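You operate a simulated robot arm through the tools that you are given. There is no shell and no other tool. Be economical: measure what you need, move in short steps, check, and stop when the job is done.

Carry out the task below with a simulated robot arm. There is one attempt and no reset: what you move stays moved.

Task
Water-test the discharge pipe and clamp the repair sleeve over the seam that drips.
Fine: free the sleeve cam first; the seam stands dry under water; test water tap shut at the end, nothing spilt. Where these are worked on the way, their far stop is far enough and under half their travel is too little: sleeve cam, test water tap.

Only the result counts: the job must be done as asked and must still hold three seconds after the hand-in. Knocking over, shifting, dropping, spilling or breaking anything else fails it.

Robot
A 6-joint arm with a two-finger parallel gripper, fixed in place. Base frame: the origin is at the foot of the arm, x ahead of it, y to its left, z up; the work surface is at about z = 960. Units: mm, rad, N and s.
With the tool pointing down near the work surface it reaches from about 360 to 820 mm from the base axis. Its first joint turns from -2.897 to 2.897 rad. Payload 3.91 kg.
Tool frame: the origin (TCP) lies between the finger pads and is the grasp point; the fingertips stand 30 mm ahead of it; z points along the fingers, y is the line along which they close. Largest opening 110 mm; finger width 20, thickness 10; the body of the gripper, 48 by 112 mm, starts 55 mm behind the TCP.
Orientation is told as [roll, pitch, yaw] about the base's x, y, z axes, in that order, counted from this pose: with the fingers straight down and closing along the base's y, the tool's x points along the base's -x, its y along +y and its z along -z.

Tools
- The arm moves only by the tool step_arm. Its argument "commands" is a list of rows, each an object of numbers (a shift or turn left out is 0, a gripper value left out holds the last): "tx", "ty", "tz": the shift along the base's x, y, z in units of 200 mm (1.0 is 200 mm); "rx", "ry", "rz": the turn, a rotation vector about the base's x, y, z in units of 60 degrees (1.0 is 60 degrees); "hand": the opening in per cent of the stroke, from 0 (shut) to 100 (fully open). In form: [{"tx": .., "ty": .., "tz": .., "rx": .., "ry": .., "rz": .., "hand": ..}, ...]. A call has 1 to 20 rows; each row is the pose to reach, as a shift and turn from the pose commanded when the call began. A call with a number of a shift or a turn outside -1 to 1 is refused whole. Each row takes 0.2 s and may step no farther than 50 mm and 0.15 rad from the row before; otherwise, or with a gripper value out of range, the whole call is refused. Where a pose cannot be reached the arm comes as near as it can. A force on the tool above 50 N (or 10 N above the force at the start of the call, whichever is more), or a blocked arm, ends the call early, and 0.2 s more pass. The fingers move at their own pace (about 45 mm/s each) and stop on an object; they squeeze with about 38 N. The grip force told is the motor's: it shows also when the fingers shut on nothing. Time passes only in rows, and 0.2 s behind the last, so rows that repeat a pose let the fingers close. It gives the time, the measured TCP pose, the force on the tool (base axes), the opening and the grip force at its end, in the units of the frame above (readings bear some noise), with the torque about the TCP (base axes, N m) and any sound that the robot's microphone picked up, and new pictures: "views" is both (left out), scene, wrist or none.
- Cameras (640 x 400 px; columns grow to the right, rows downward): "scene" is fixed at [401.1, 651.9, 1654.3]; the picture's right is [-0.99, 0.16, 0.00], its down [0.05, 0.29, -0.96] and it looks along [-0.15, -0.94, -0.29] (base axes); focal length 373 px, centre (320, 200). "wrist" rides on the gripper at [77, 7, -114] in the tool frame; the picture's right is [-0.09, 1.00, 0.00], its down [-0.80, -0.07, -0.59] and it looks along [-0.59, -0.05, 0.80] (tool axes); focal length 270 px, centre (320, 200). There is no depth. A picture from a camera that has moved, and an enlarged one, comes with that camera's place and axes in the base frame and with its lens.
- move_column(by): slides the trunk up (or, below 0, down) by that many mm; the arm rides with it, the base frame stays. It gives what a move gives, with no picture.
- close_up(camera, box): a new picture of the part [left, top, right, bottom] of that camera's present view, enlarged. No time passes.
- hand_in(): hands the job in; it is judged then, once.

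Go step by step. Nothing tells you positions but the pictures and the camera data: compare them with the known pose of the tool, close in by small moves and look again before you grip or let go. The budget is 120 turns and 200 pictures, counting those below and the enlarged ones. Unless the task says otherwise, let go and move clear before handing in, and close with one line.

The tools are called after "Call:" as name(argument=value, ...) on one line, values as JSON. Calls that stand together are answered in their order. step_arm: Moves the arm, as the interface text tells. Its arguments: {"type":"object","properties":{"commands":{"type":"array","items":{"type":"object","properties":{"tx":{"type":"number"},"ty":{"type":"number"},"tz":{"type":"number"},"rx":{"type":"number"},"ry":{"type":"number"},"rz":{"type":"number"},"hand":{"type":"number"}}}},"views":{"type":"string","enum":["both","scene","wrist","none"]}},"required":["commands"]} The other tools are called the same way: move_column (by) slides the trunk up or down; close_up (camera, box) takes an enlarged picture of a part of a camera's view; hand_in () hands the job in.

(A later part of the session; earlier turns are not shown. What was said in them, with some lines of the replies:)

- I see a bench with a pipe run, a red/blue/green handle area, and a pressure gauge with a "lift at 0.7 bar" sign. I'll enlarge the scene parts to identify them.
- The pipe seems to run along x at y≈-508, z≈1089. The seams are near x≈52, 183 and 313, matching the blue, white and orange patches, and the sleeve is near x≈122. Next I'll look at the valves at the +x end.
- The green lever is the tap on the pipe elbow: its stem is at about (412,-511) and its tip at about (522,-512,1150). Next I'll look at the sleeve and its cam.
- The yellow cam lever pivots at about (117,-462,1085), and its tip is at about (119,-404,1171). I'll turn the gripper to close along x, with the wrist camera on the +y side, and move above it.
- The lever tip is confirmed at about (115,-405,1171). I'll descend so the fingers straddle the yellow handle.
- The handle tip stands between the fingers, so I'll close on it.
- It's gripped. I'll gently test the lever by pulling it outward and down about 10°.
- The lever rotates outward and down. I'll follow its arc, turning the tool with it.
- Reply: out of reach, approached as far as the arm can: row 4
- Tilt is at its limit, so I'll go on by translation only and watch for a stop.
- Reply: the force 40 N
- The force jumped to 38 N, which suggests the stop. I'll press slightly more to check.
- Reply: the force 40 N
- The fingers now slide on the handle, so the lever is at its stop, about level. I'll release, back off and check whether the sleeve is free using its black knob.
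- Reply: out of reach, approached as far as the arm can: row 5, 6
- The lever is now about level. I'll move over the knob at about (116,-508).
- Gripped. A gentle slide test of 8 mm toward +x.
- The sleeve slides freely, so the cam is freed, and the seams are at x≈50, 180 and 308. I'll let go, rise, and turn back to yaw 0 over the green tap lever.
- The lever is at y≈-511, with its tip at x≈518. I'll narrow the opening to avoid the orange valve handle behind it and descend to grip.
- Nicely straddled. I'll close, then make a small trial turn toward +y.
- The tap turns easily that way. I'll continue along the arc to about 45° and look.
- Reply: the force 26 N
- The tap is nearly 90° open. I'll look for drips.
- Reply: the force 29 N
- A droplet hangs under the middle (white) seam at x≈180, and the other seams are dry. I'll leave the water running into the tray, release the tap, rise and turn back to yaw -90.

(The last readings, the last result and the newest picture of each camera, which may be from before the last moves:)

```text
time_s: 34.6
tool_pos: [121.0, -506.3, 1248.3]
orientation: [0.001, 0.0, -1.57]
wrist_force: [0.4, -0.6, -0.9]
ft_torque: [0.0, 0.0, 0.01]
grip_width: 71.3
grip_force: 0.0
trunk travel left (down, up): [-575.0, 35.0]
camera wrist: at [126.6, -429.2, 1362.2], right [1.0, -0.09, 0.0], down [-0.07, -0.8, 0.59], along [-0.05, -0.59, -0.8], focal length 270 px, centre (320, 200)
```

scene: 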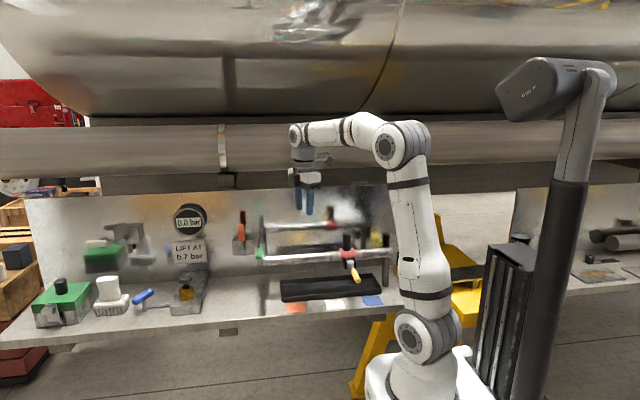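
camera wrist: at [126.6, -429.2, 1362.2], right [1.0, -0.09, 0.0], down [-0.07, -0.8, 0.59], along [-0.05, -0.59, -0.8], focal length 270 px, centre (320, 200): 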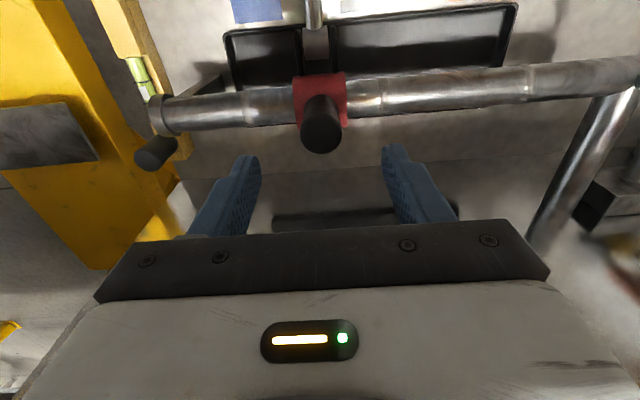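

I'll descend on the knob, grip it and slide the sleeve about 58 mm toward +x, onto the middle seam.

Call:
step_arm(commands=[{"tz": -0.2}, {"tz": -0.4}, {"tz": -0.46}, {"tz": -0.46, "hand": 0}, {"tz": -0.46}, {"tz": -0.46}, {"tz": -0.46}], views="wrist")

Call:
step_arm(commands=[{"tx": 0.04}, {"tx": 0.08}, {"tx": 0.12}, {"tx": 0.16}, {"tx": 0.2}, {"tx": 0.24}, {"tx": 0.27}, {"tx": 0.29}, {"tx": 0.29}], views="both")

```text
time_s: 36.2
tool_pos: [121.0, -505.9, 1154.6]
orientation: [-0.001, 0.0, -1.57]
wrist_force: [-1.2, 0.8, -3.7]
ft_torque: [-0.31, -0.56, 0.08]
grip_width: 31.8
grip_force: 45.5
trunk travel left (down, up): [-575.0, 35.0]
camera wrist: at [127.2, -429.8, 1269.5], right [1.0, -0.09, 0.0], down [-0.07, -0.8, 0.59], along [-0.05, -0.59, -0.8], focal length 270 px, centre (320, 200)
```

wrist: 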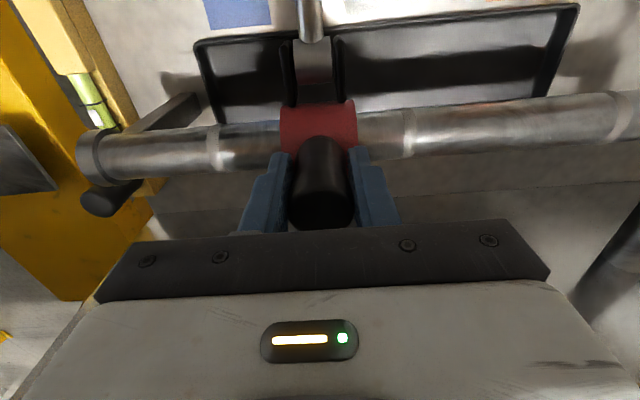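

```text
time_s: 38.2
tool_pos: [180.9, -505.8, 1155.3]
orientation: [0.0, 0.003, -1.569]
wrist_force: [-1.4, 11.0, -20.8]
ft_torque: [0.1, -1.09, -0.15]
grip_width: 31.5
grip_force: 45.1
trunk travel left (down, up): [-575.0, 35.0]
camera wrist: at [185.9, -430.1, 1269.7], right [1.0, -0.09, 0.0], down [-0.07, -0.8, 0.59], along [-0.05, -0.59, -0.81], focal length 270 px, centre (320, 200)
```

scene: 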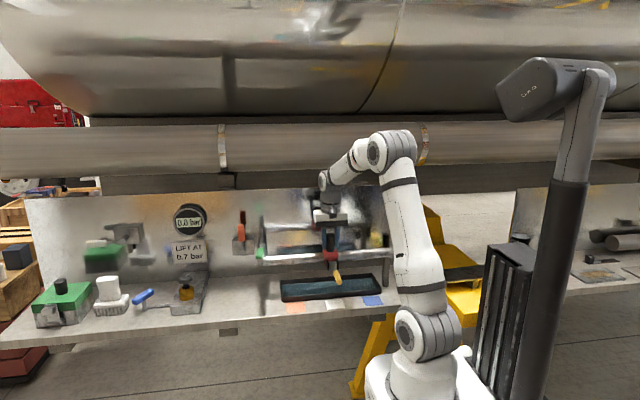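
wrist: 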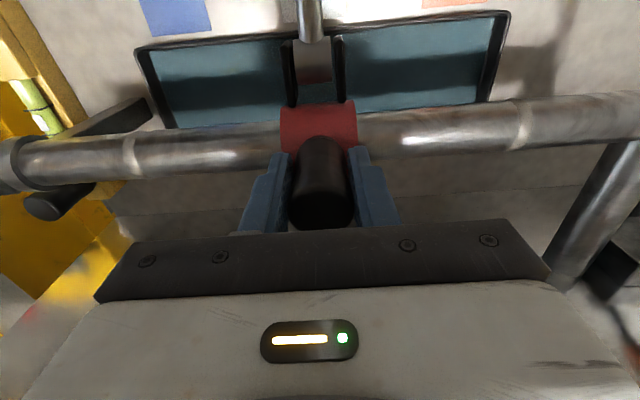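

The sleeve is over the seam, but water is collecting in the tray. I'll check the level.

Call:
close_up(camera="scene", box=[260, 225, 400, 312])

Call:
close_up(camera="wrist", box=[100, 0, 560, 240])

```text
4.57 times, centred on (330, 268) of scene
camera zoom: at [401.1, 651.9, 1654.3], right [-0.99, 0.16, 0.0], down [0.05, 0.29, -0.96], along [-0.15, -0.94, -0.29], focal length 1705 px, centre (274, -113)
```

zoom: 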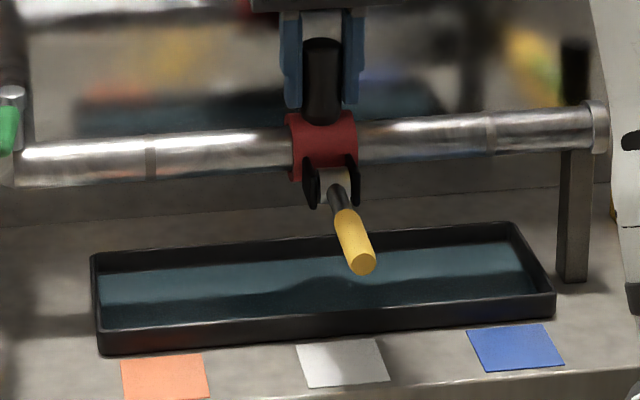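

```text
1.39 times, centred on (330, 120) of wrist
camera zoom: at [185.9, -430.1, 1269.7], right [1.0, -0.09, 0.0], down [-0.07, -0.8, 0.59], along [-0.05, -0.59, -0.81], focal length 376 px, centre (306, 311)
```

zoom: 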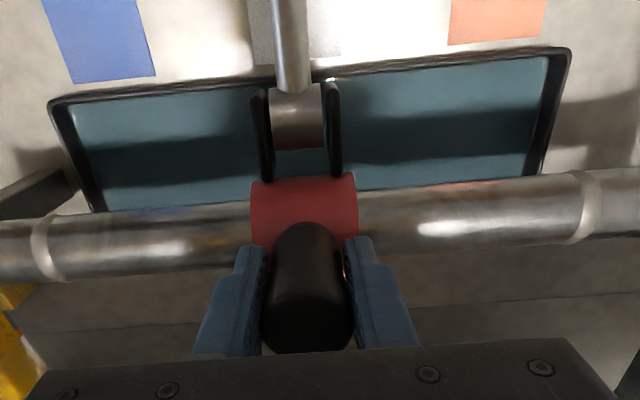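

The level is still well below the rim. The sleeve is centred, so I'll release the knob and move over the cam lever to clamp it.

Call:
step_arm(commands=[{"hand": 65}, {"hand": 65}, {"hand": 65}, {"tz": 0.25}, {"tz": 0.5}, {"tz": 0.5, "ty": 0.24}, {"tz": 0.5, "ty": 0.48}, {"tz": 0.4, "ty": 0.61, "rx": -0.1}, {"tz": 0.2, "ty": 0.61, "rx": -0.2}, {"tz": 0.0, "ty": 0.61, "rx": -0.3}, {"tz": -0.2, "ty": 0.61, "rx": -0.3}, {"tz": -0.39, "ty": 0.61, "rx": -0.3}], views="both")

```text
time_s: 40.8
tool_pos: [179.9, -386.3, 1076.8]
orientation: [0.0, -0.315, -1.569]
wrist_force: [0.8, -0.9, 0.6]
ft_torque: [0.01, 0.01, -0.01]
grip_width: 71.4
grip_force: 0.0
trunk travel left (down, up): [-575.0, 35.0]
camera wrist: at [185.6, -278.2, 1160.3], right [1.0, -0.08, 0.03], down [-0.07, -0.58, 0.81], along [-0.05, -0.81, -0.58], focal length 270 px, centre (320, 200)
```

scene: 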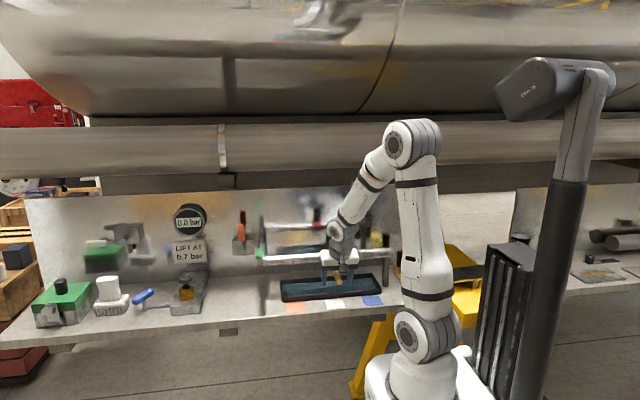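
wrist: 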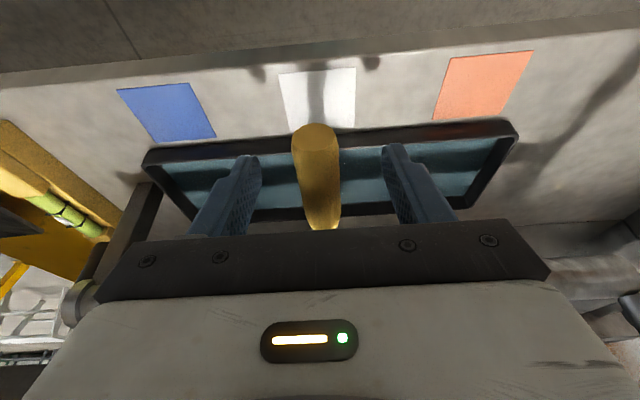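

The handle is between the fingers. I'll close and rotate it up along the arc.

Call:
step_arm(commands=[{"hand": 0}, {"hand": 0}, {"hand": 0}, {"hand": 0}, {"ty": 0.003, "tz": 0.053, "rx": 0.05}, {"ty": -0.002, "tz": 0.106, "rx": 0.1}, {"ty": -0.014, "tz": 0.158, "rx": 0.15}, {"ty": -0.033, "tz": 0.208, "rx": 0.2}, {"ty": -0.059, "tz": 0.255, "rx": 0.25}], views="wrist")

```text
time_s: 42.8
tool_pos: [180.0, -398.9, 1127.7]
orientation: [0.0, -0.049, -1.571]
wrist_force: [-2.1, -0.8, -22.5]
ft_torque: [1.23, 0.02, -0.05]
grip_width: 24.6
grip_force: 45.4
trunk travel left (down, up): [-575.0, 35.0]
camera wrist: at [186.2, -315.6, 1237.9], right [1.0, -0.09, 0.0], down [-0.07, -0.77, 0.63], along [-0.05, -0.63, -0.77], focal length 270 px, centre (320, 200)
```

wrist: 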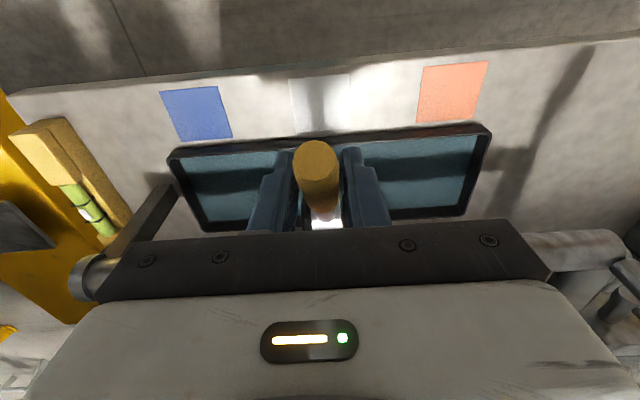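

Call:
step_arm(commands=[{"ty": -0.033, "tz": 0.043, "rx": 0.06}, {"ty": -0.07, "tz": 0.08, "rx": 0.12}, {"ty": -0.107, "tz": 0.109, "rx": 0.18}, {"ty": -0.142, "tz": 0.129, "rx": 0.22}], views="both")

```text
time_s: 43.8
tool_pos: [181.0, -424.3, 1154.6]
orientation: [0.001, 0.179, -1.568]
wrist_force: [-0.3, 14.3, -24.0]
ft_torque: [-0.55, -0.06, -0.07]
grip_width: 24.2
grip_force: 45.0
trunk travel left (down, up): [-575.0, 35.0]
camera wrist: at [186.6, -369.0, 1279.6], right [1.0, -0.08, -0.02], down [-0.07, -0.89, 0.44], along [-0.05, -0.44, -0.9], focal length 270 px, centre (320, 200)
```

scene: 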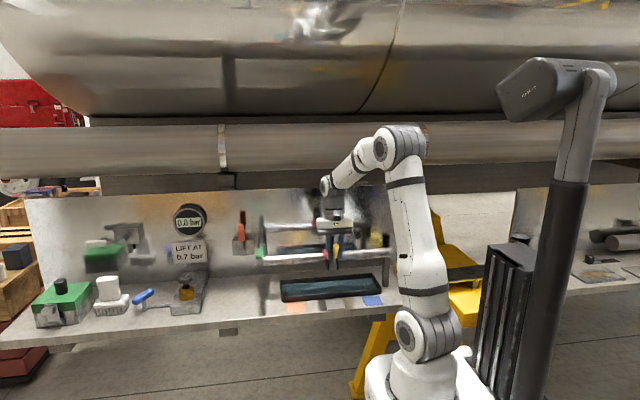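
wrist: 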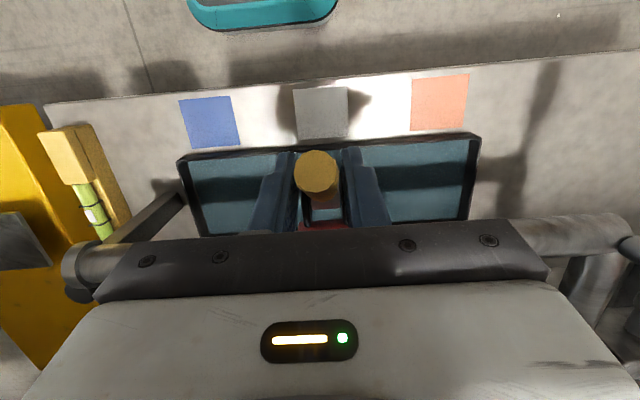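

Call:
step_arm(commands=[{"ty": -0.018, "tz": 0.009}, {"ty": -0.036, "tz": 0.017}, {"ty": -0.055, "tz": 0.024}], views="wrist")

Call:
close_up(camera="scene", box=[270, 215, 400, 310])

```text
time_s: 44.6
tool_pos: [181.0, -432.1, 1159.2]
orientation: [0.0, 0.182, -1.569]
wrist_force: [2.6, 35.1, -20.2]
ft_torque: [0.35, -0.03, 0.02]
grip_width: 24.4
grip_force: 44.8
trunk travel left (down, up): [-575.0, 35.0]
camera wrist: at [186.7, -376.7, 1285.2], right [1.0, -0.08, -0.02], down [-0.07, -0.9, 0.44], along [-0.05, -0.44, -0.9], focal length 270 px, centre (320, 200)
```

wrist: 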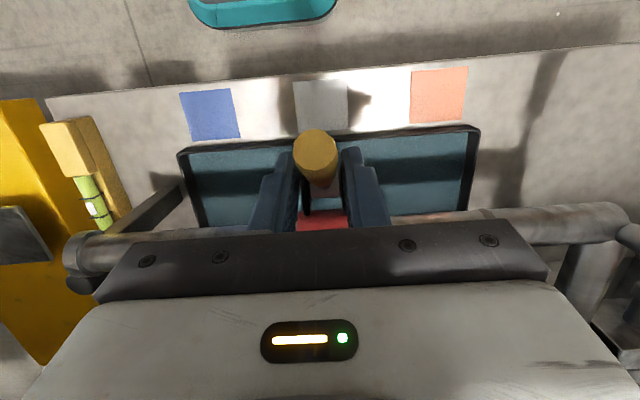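

```text
4.21 times, centred on (335, 262) of scene
camera zoom: at [401.1, 651.9, 1654.3], right [-0.99, 0.16, 0.0], down [0.05, 0.29, -0.96], along [-0.15, -0.94, -0.29], focal length 1570 px, centre (257, -63)
```

zoom: 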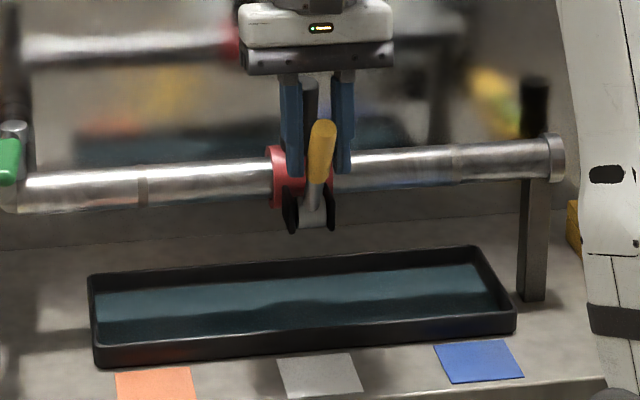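

The lever is at its far stop again and the sleeve is clamped. I'll release, rise and check the seam under water.

Call:
step_arm(commands=[{"hand": 55}, {"hand": 55}, {"hand": 55}, {"tz": 0.2, "ty": 0.04}, {"tz": 0.4, "ty": 0.06}, {"tz": 0.6, "ty": 0.06}, {"tz": 0.8, "ty": 0.06, "rx": -0.1}, {"tz": 0.8, "ty": 0.06, "rx": -0.172}], views="none")

Call:
close_up(camera="scene", box=[270, 225, 400, 306])

Call:
close_up(camera="scene", box=[300, 235, 364, 275])

```text
time_s: 46.4
tool_pos: [179.7, -421.9, 1320.1]
orientation: [-0.001, -0.005, -1.568]
wrist_force: [0.1, 0.4, -0.3]
ft_torque: [0.04, 0.01, 0.01]
grip_width: 60.8
grip_force: 0.0
trunk travel left (down, up): [-575.0, 35.0]
```

```text
4.92 times, centred on (335, 266) of scene
camera zoom: at [401.1, 651.9, 1654.3], right [-0.99, 0.16, 0.0], down [0.05, 0.29, -0.96], along [-0.15, -0.94, -0.29], focal length 1836 px, centre (246, -122)
```

zoom: 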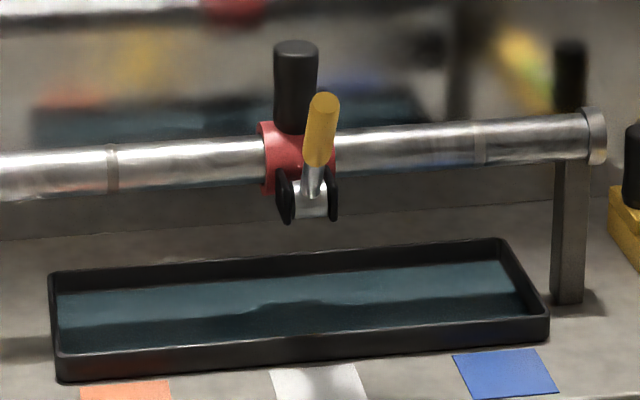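

```text
10.00 times, centred on (332, 255) of scene
camera zoom: at [401.1, 651.9, 1654.3], right [-0.99, 0.16, 0.0], down [0.05, 0.29, -0.96], along [-0.15, -0.94, -0.29], focal length 3729 px, centre (200, -350)
```

zoom: 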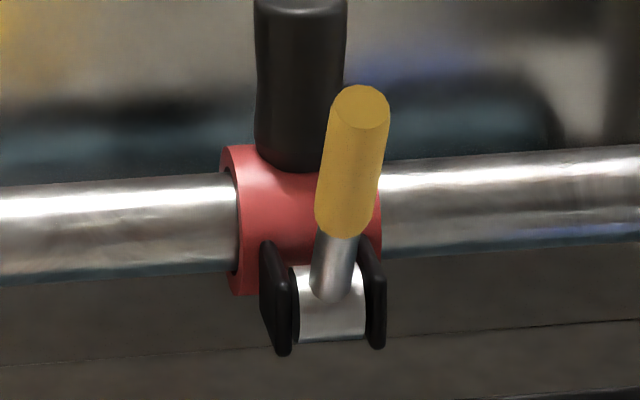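

It looks dry. I'll go to the tap while turning to yaw +1.49.

Call:
step_arm(commands=[{"rz": 0.14, "tx": 0.1}, {"rz": 0.28, "tx": 0.2}, {"rz": 0.42, "tx": 0.3}, {"rz": 0.56, "tx": 0.4}, {"rz": 0.7, "tx": 0.5}, {"rz": 0.84, "tx": 0.6}, {"rz": 0.98, "tx": 0.6}], views="none")

Call:
step_arm(commands=[{"rz": 0.14, "tx": 0.1}, {"rz": 0.28, "tx": 0.2}, {"rz": 0.42, "tx": 0.3}, {"rz": 0.56, "tx": 0.4}, {"rz": 0.7, "tx": 0.5}, {"rz": 0.84, "tx": 0.58}, {"rz": 0.98, "tx": 0.58}], views="none")

Call:
step_arm(commands=[{"rz": 0.14}, {"rz": 0.28}, {"rz": 0.42}, {"rz": 0.56}, {"rz": 0.7}, {"rz": 0.84}, {"rz": 0.96, "hand": 45}, {"rz": 0.96, "hand": 45}], views="both")

Call:
close_up(camera="scene", box=[270, 225, 400, 306])

```text
time_s: 48.0
tool_pos: [300.2, -423.9, 1318.5]
orientation: [0.0, -0.001, -0.539]
wrist_force: [0.8, -0.6, -0.5]
ft_torque: [0.0, -0.01, 0.02]
grip_width: 60.5
grip_force: 0.1
trunk travel left (down, up): [-575.0, 35.0]
```

```text
time_s: 49.6
tool_pos: [415.9, -424.8, 1319.3]
orientation: [-0.001, -0.002, 0.488]
wrist_force: [0.5, -0.7, 0.0]
ft_torque: [0.04, 0.01, -0.02]
grip_width: 60.6
grip_force: 0.0
trunk travel left (down, up): [-575.0, 35.0]
```

```text
time_s: 51.4
tool_pos: [416.1, -423.3, 1318.4]
orientation: [-0.001, -0.002, 1.49]
wrist_force: [-0.6, -0.2, 0.5]
ft_torque: [-0.02, -0.01, 0.0]
grip_width: 49.4
grip_force: 0.1
trunk travel left (down, up): [-575.0, 35.0]
camera wrist: at [402.3, -500.5, 1432.8], right [-0.99, 0.17, 0.0], down [0.13, 0.79, 0.6], along [0.1, 0.59, -0.8], focal length 270 px, centre (320, 200)
```

scene: 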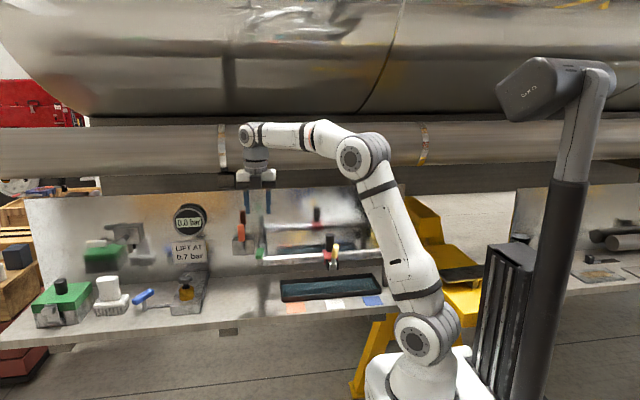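
wrist: 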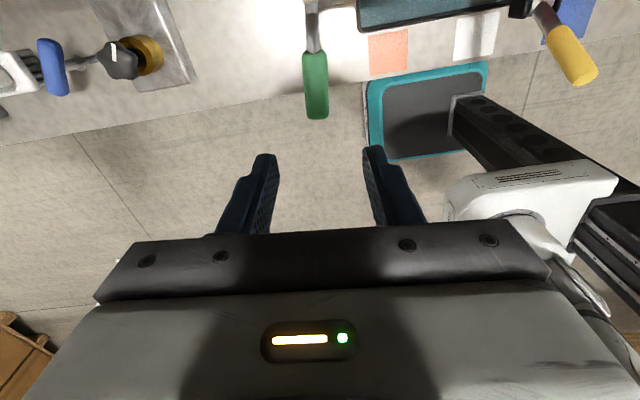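

```text
4.92 times, centred on (335, 266) of scene
camera zoom: at [401.1, 651.9, 1654.3], right [-0.99, 0.16, 0.0], down [0.05, 0.29, -0.96], along [-0.15, -0.94, -0.29], focal length 1836 px, centre (246, -122)
```

zoom: 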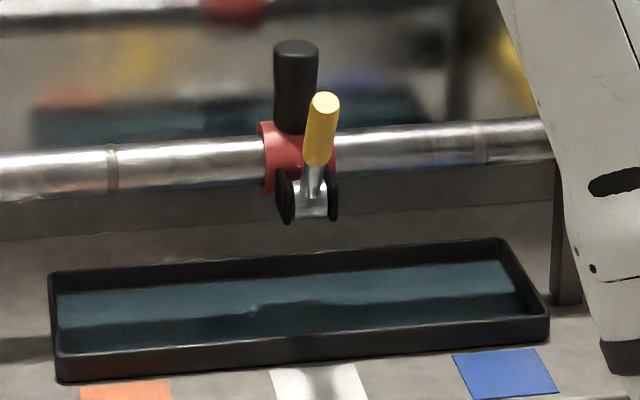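

The seam stays dry under water and the tray level hasn't changed. I'll descend on the tap lever and grip it.

Call:
step_arm(commands=[{"tx": 0.02, "tz": -0.24}, {"tx": 0.02, "tz": -0.48}, {"tx": 0.02, "tz": -0.7}, {"tx": 0.02, "tz": -0.825}, {"tx": 0.02, "tz": -0.825, "hand": 0}, {"tx": 0.02, "tz": -0.825}, {"tx": 0.02, "tz": -0.825}, {"tx": 0.02, "tz": -0.825}], views="wrist")

```text
time_s: 53.2
tool_pos: [417.4, -423.1, 1153.1]
orientation: [-0.001, -0.001, 1.488]
wrist_force: [-2.9, 2.6, -2.4]
ft_torque: [-0.27, -0.01, -0.25]
grip_width: 21.4
grip_force: 44.2
trunk travel left (down, up): [-575.0, 35.0]
camera wrist: at [404.2, -500.4, 1267.4], right [-0.99, 0.17, 0.0], down [0.14, 0.79, 0.6], along [0.1, 0.59, -0.8], focal length 270 px, centre (320, 200)
```

wrist: 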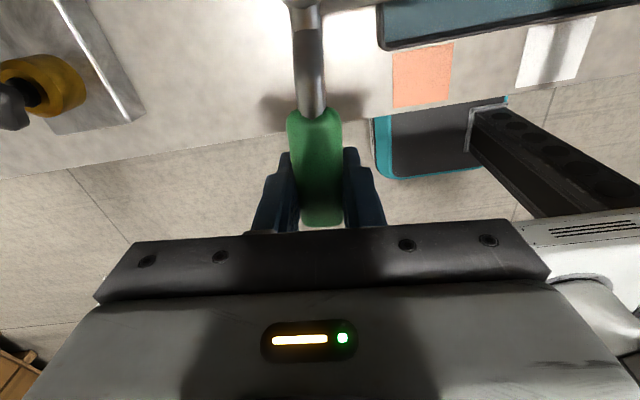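

I'll turn the tap back along the arc.

Call:
step_arm(commands=[{"tx": 0.061, "ty": -0.009, "rz": -0.133}, {"tx": 0.12, "ty": -0.027, "rz": -0.267}, {"tx": 0.176, "ty": -0.052, "rz": -0.4}, {"tx": 0.227, "ty": -0.085, "rz": -0.533}, {"tx": 0.274, "ty": -0.125, "rz": -0.667}, {"tx": 0.315, "ty": -0.171, "rz": -0.8}, {"tx": 0.349, "ty": -0.222, "rz": -0.933}], views="none")

```text
time_s: 54.8
tool_pos: [486.5, -468.9, 1153.1]
orientation: [-0.001, -0.002, 0.51]
wrist_force: [-20.8, -3.9, -7.8]
ft_torque: [-0.04, 0.19, -0.54]
grip_width: 21.3
grip_force: 44.9
trunk travel left (down, up): [-575.0, 35.0]
```

Call:
step_arm(commands=[{"tx": 0.017, "ty": -0.059, "rz": -0.133}, {"tx": 0.035, "ty": -0.116, "rz": -0.267}, {"tx": 0.045, "ty": -0.176, "rz": -0.4}, {"tx": 0.046, "ty": -0.217, "rz": -0.487}, {"tx": 0.046, "ty": -0.235, "rz": -0.5}], views="both")

```text
time_s: 56.0
tool_pos: [495.4, -511.6, 1152.9]
orientation: [0.004, -0.001, -0.013]
wrist_force: [-24.8, 29.6, -17.6]
ft_torque: [0.0, -0.58, 0.1]
grip_width: 21.2
grip_force: 45.0
trunk travel left (down, up): [-575.0, 35.0]
camera wrist: at [419.8, -504.4, 1267.7], right [0.1, 0.99, 0.0], down [0.8, -0.08, 0.59], along [0.59, -0.06, -0.8], focal length 270 px, centre (320, 200)
```

scene: 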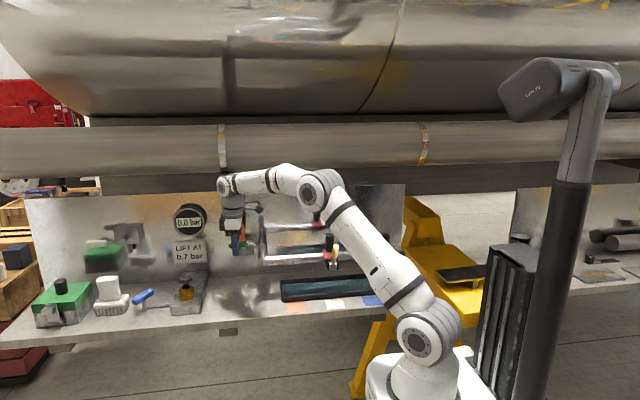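
wrist: 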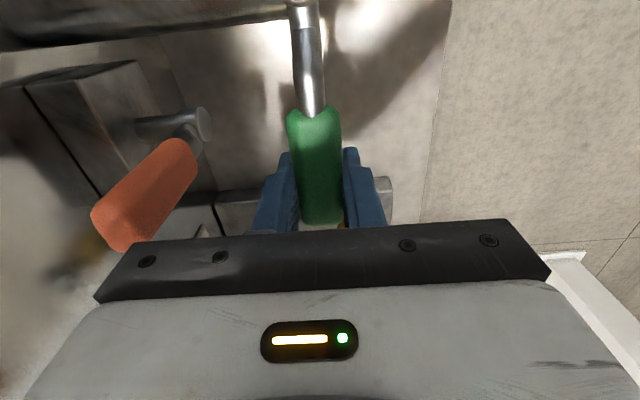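

The tap is against its shut stop. I'll release, rise clear and check.

Call:
step_arm(commands=[{"hand": 42, "ty": 0.01}, {"hand": 42, "ty": 0.01}, {"hand": 42, "ty": 0.01}, {"tz": 0.2, "ty": 0.01}, {"tz": 0.4, "ty": 0.01}, {"tz": 0.6, "ty": 0.01}, {"tz": 0.8, "ty": 0.01}], views="both")

Call:
close_up(camera="scene", box=[220, 205, 380, 305])

```text
time_s: 57.6
tool_pos: [500.4, -514.9, 1314.0]
orientation: [0.002, 0.002, -0.013]
wrist_force: [0.2, 0.5, 0.4]
ft_torque: [-0.04, 0.04, -0.03]
grip_width: 46.2
grip_force: 0.0
trunk travel left (down, up): [-575.0, 35.0]
camera wrist: at [422.4, -508.2, 1428.1], right [0.1, 0.99, 0.0], down [0.8, -0.08, 0.59], along [0.59, -0.06, -0.8], focal length 270 px, centre (320, 200)
```

scene: 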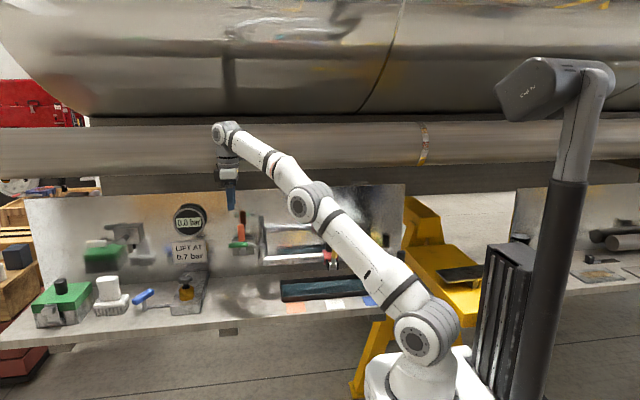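
wrist: 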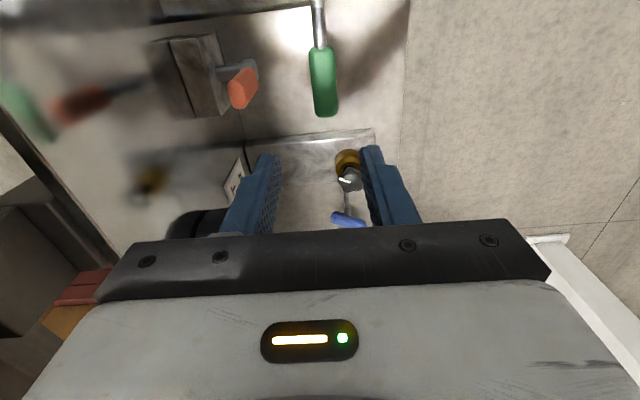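

```text
4.00 times, centred on (300, 255) of scene
camera zoom: at [401.1, 651.9, 1654.3], right [-0.99, 0.16, 0.0], down [0.05, 0.29, -0.96], along [-0.15, -0.94, -0.29], focal length 1492 px, centre (400, -20)
```

zoom: 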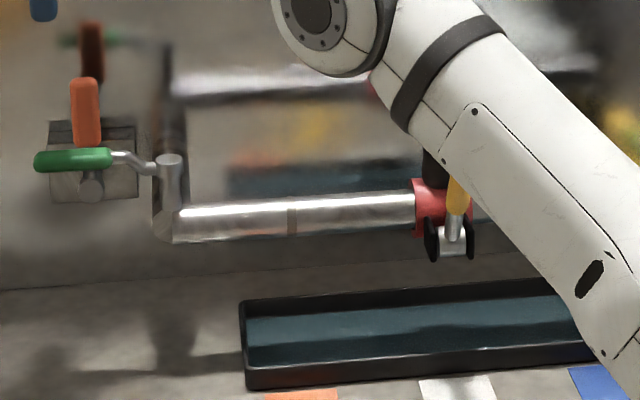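

The tap lever is back at its shut stop, the sleeve is clamped over the middle seam, nothing has spilt and the arm is clear. I'm handing in.

Call:
hand_in()

```text
The job is handed in.
```

The middle (white) seam was the one dripping. I freed the cam first, slid the sleeve over that seam and clamped it; the seam stayed dry with the water on, and the tap is now shut with nothing spilt.
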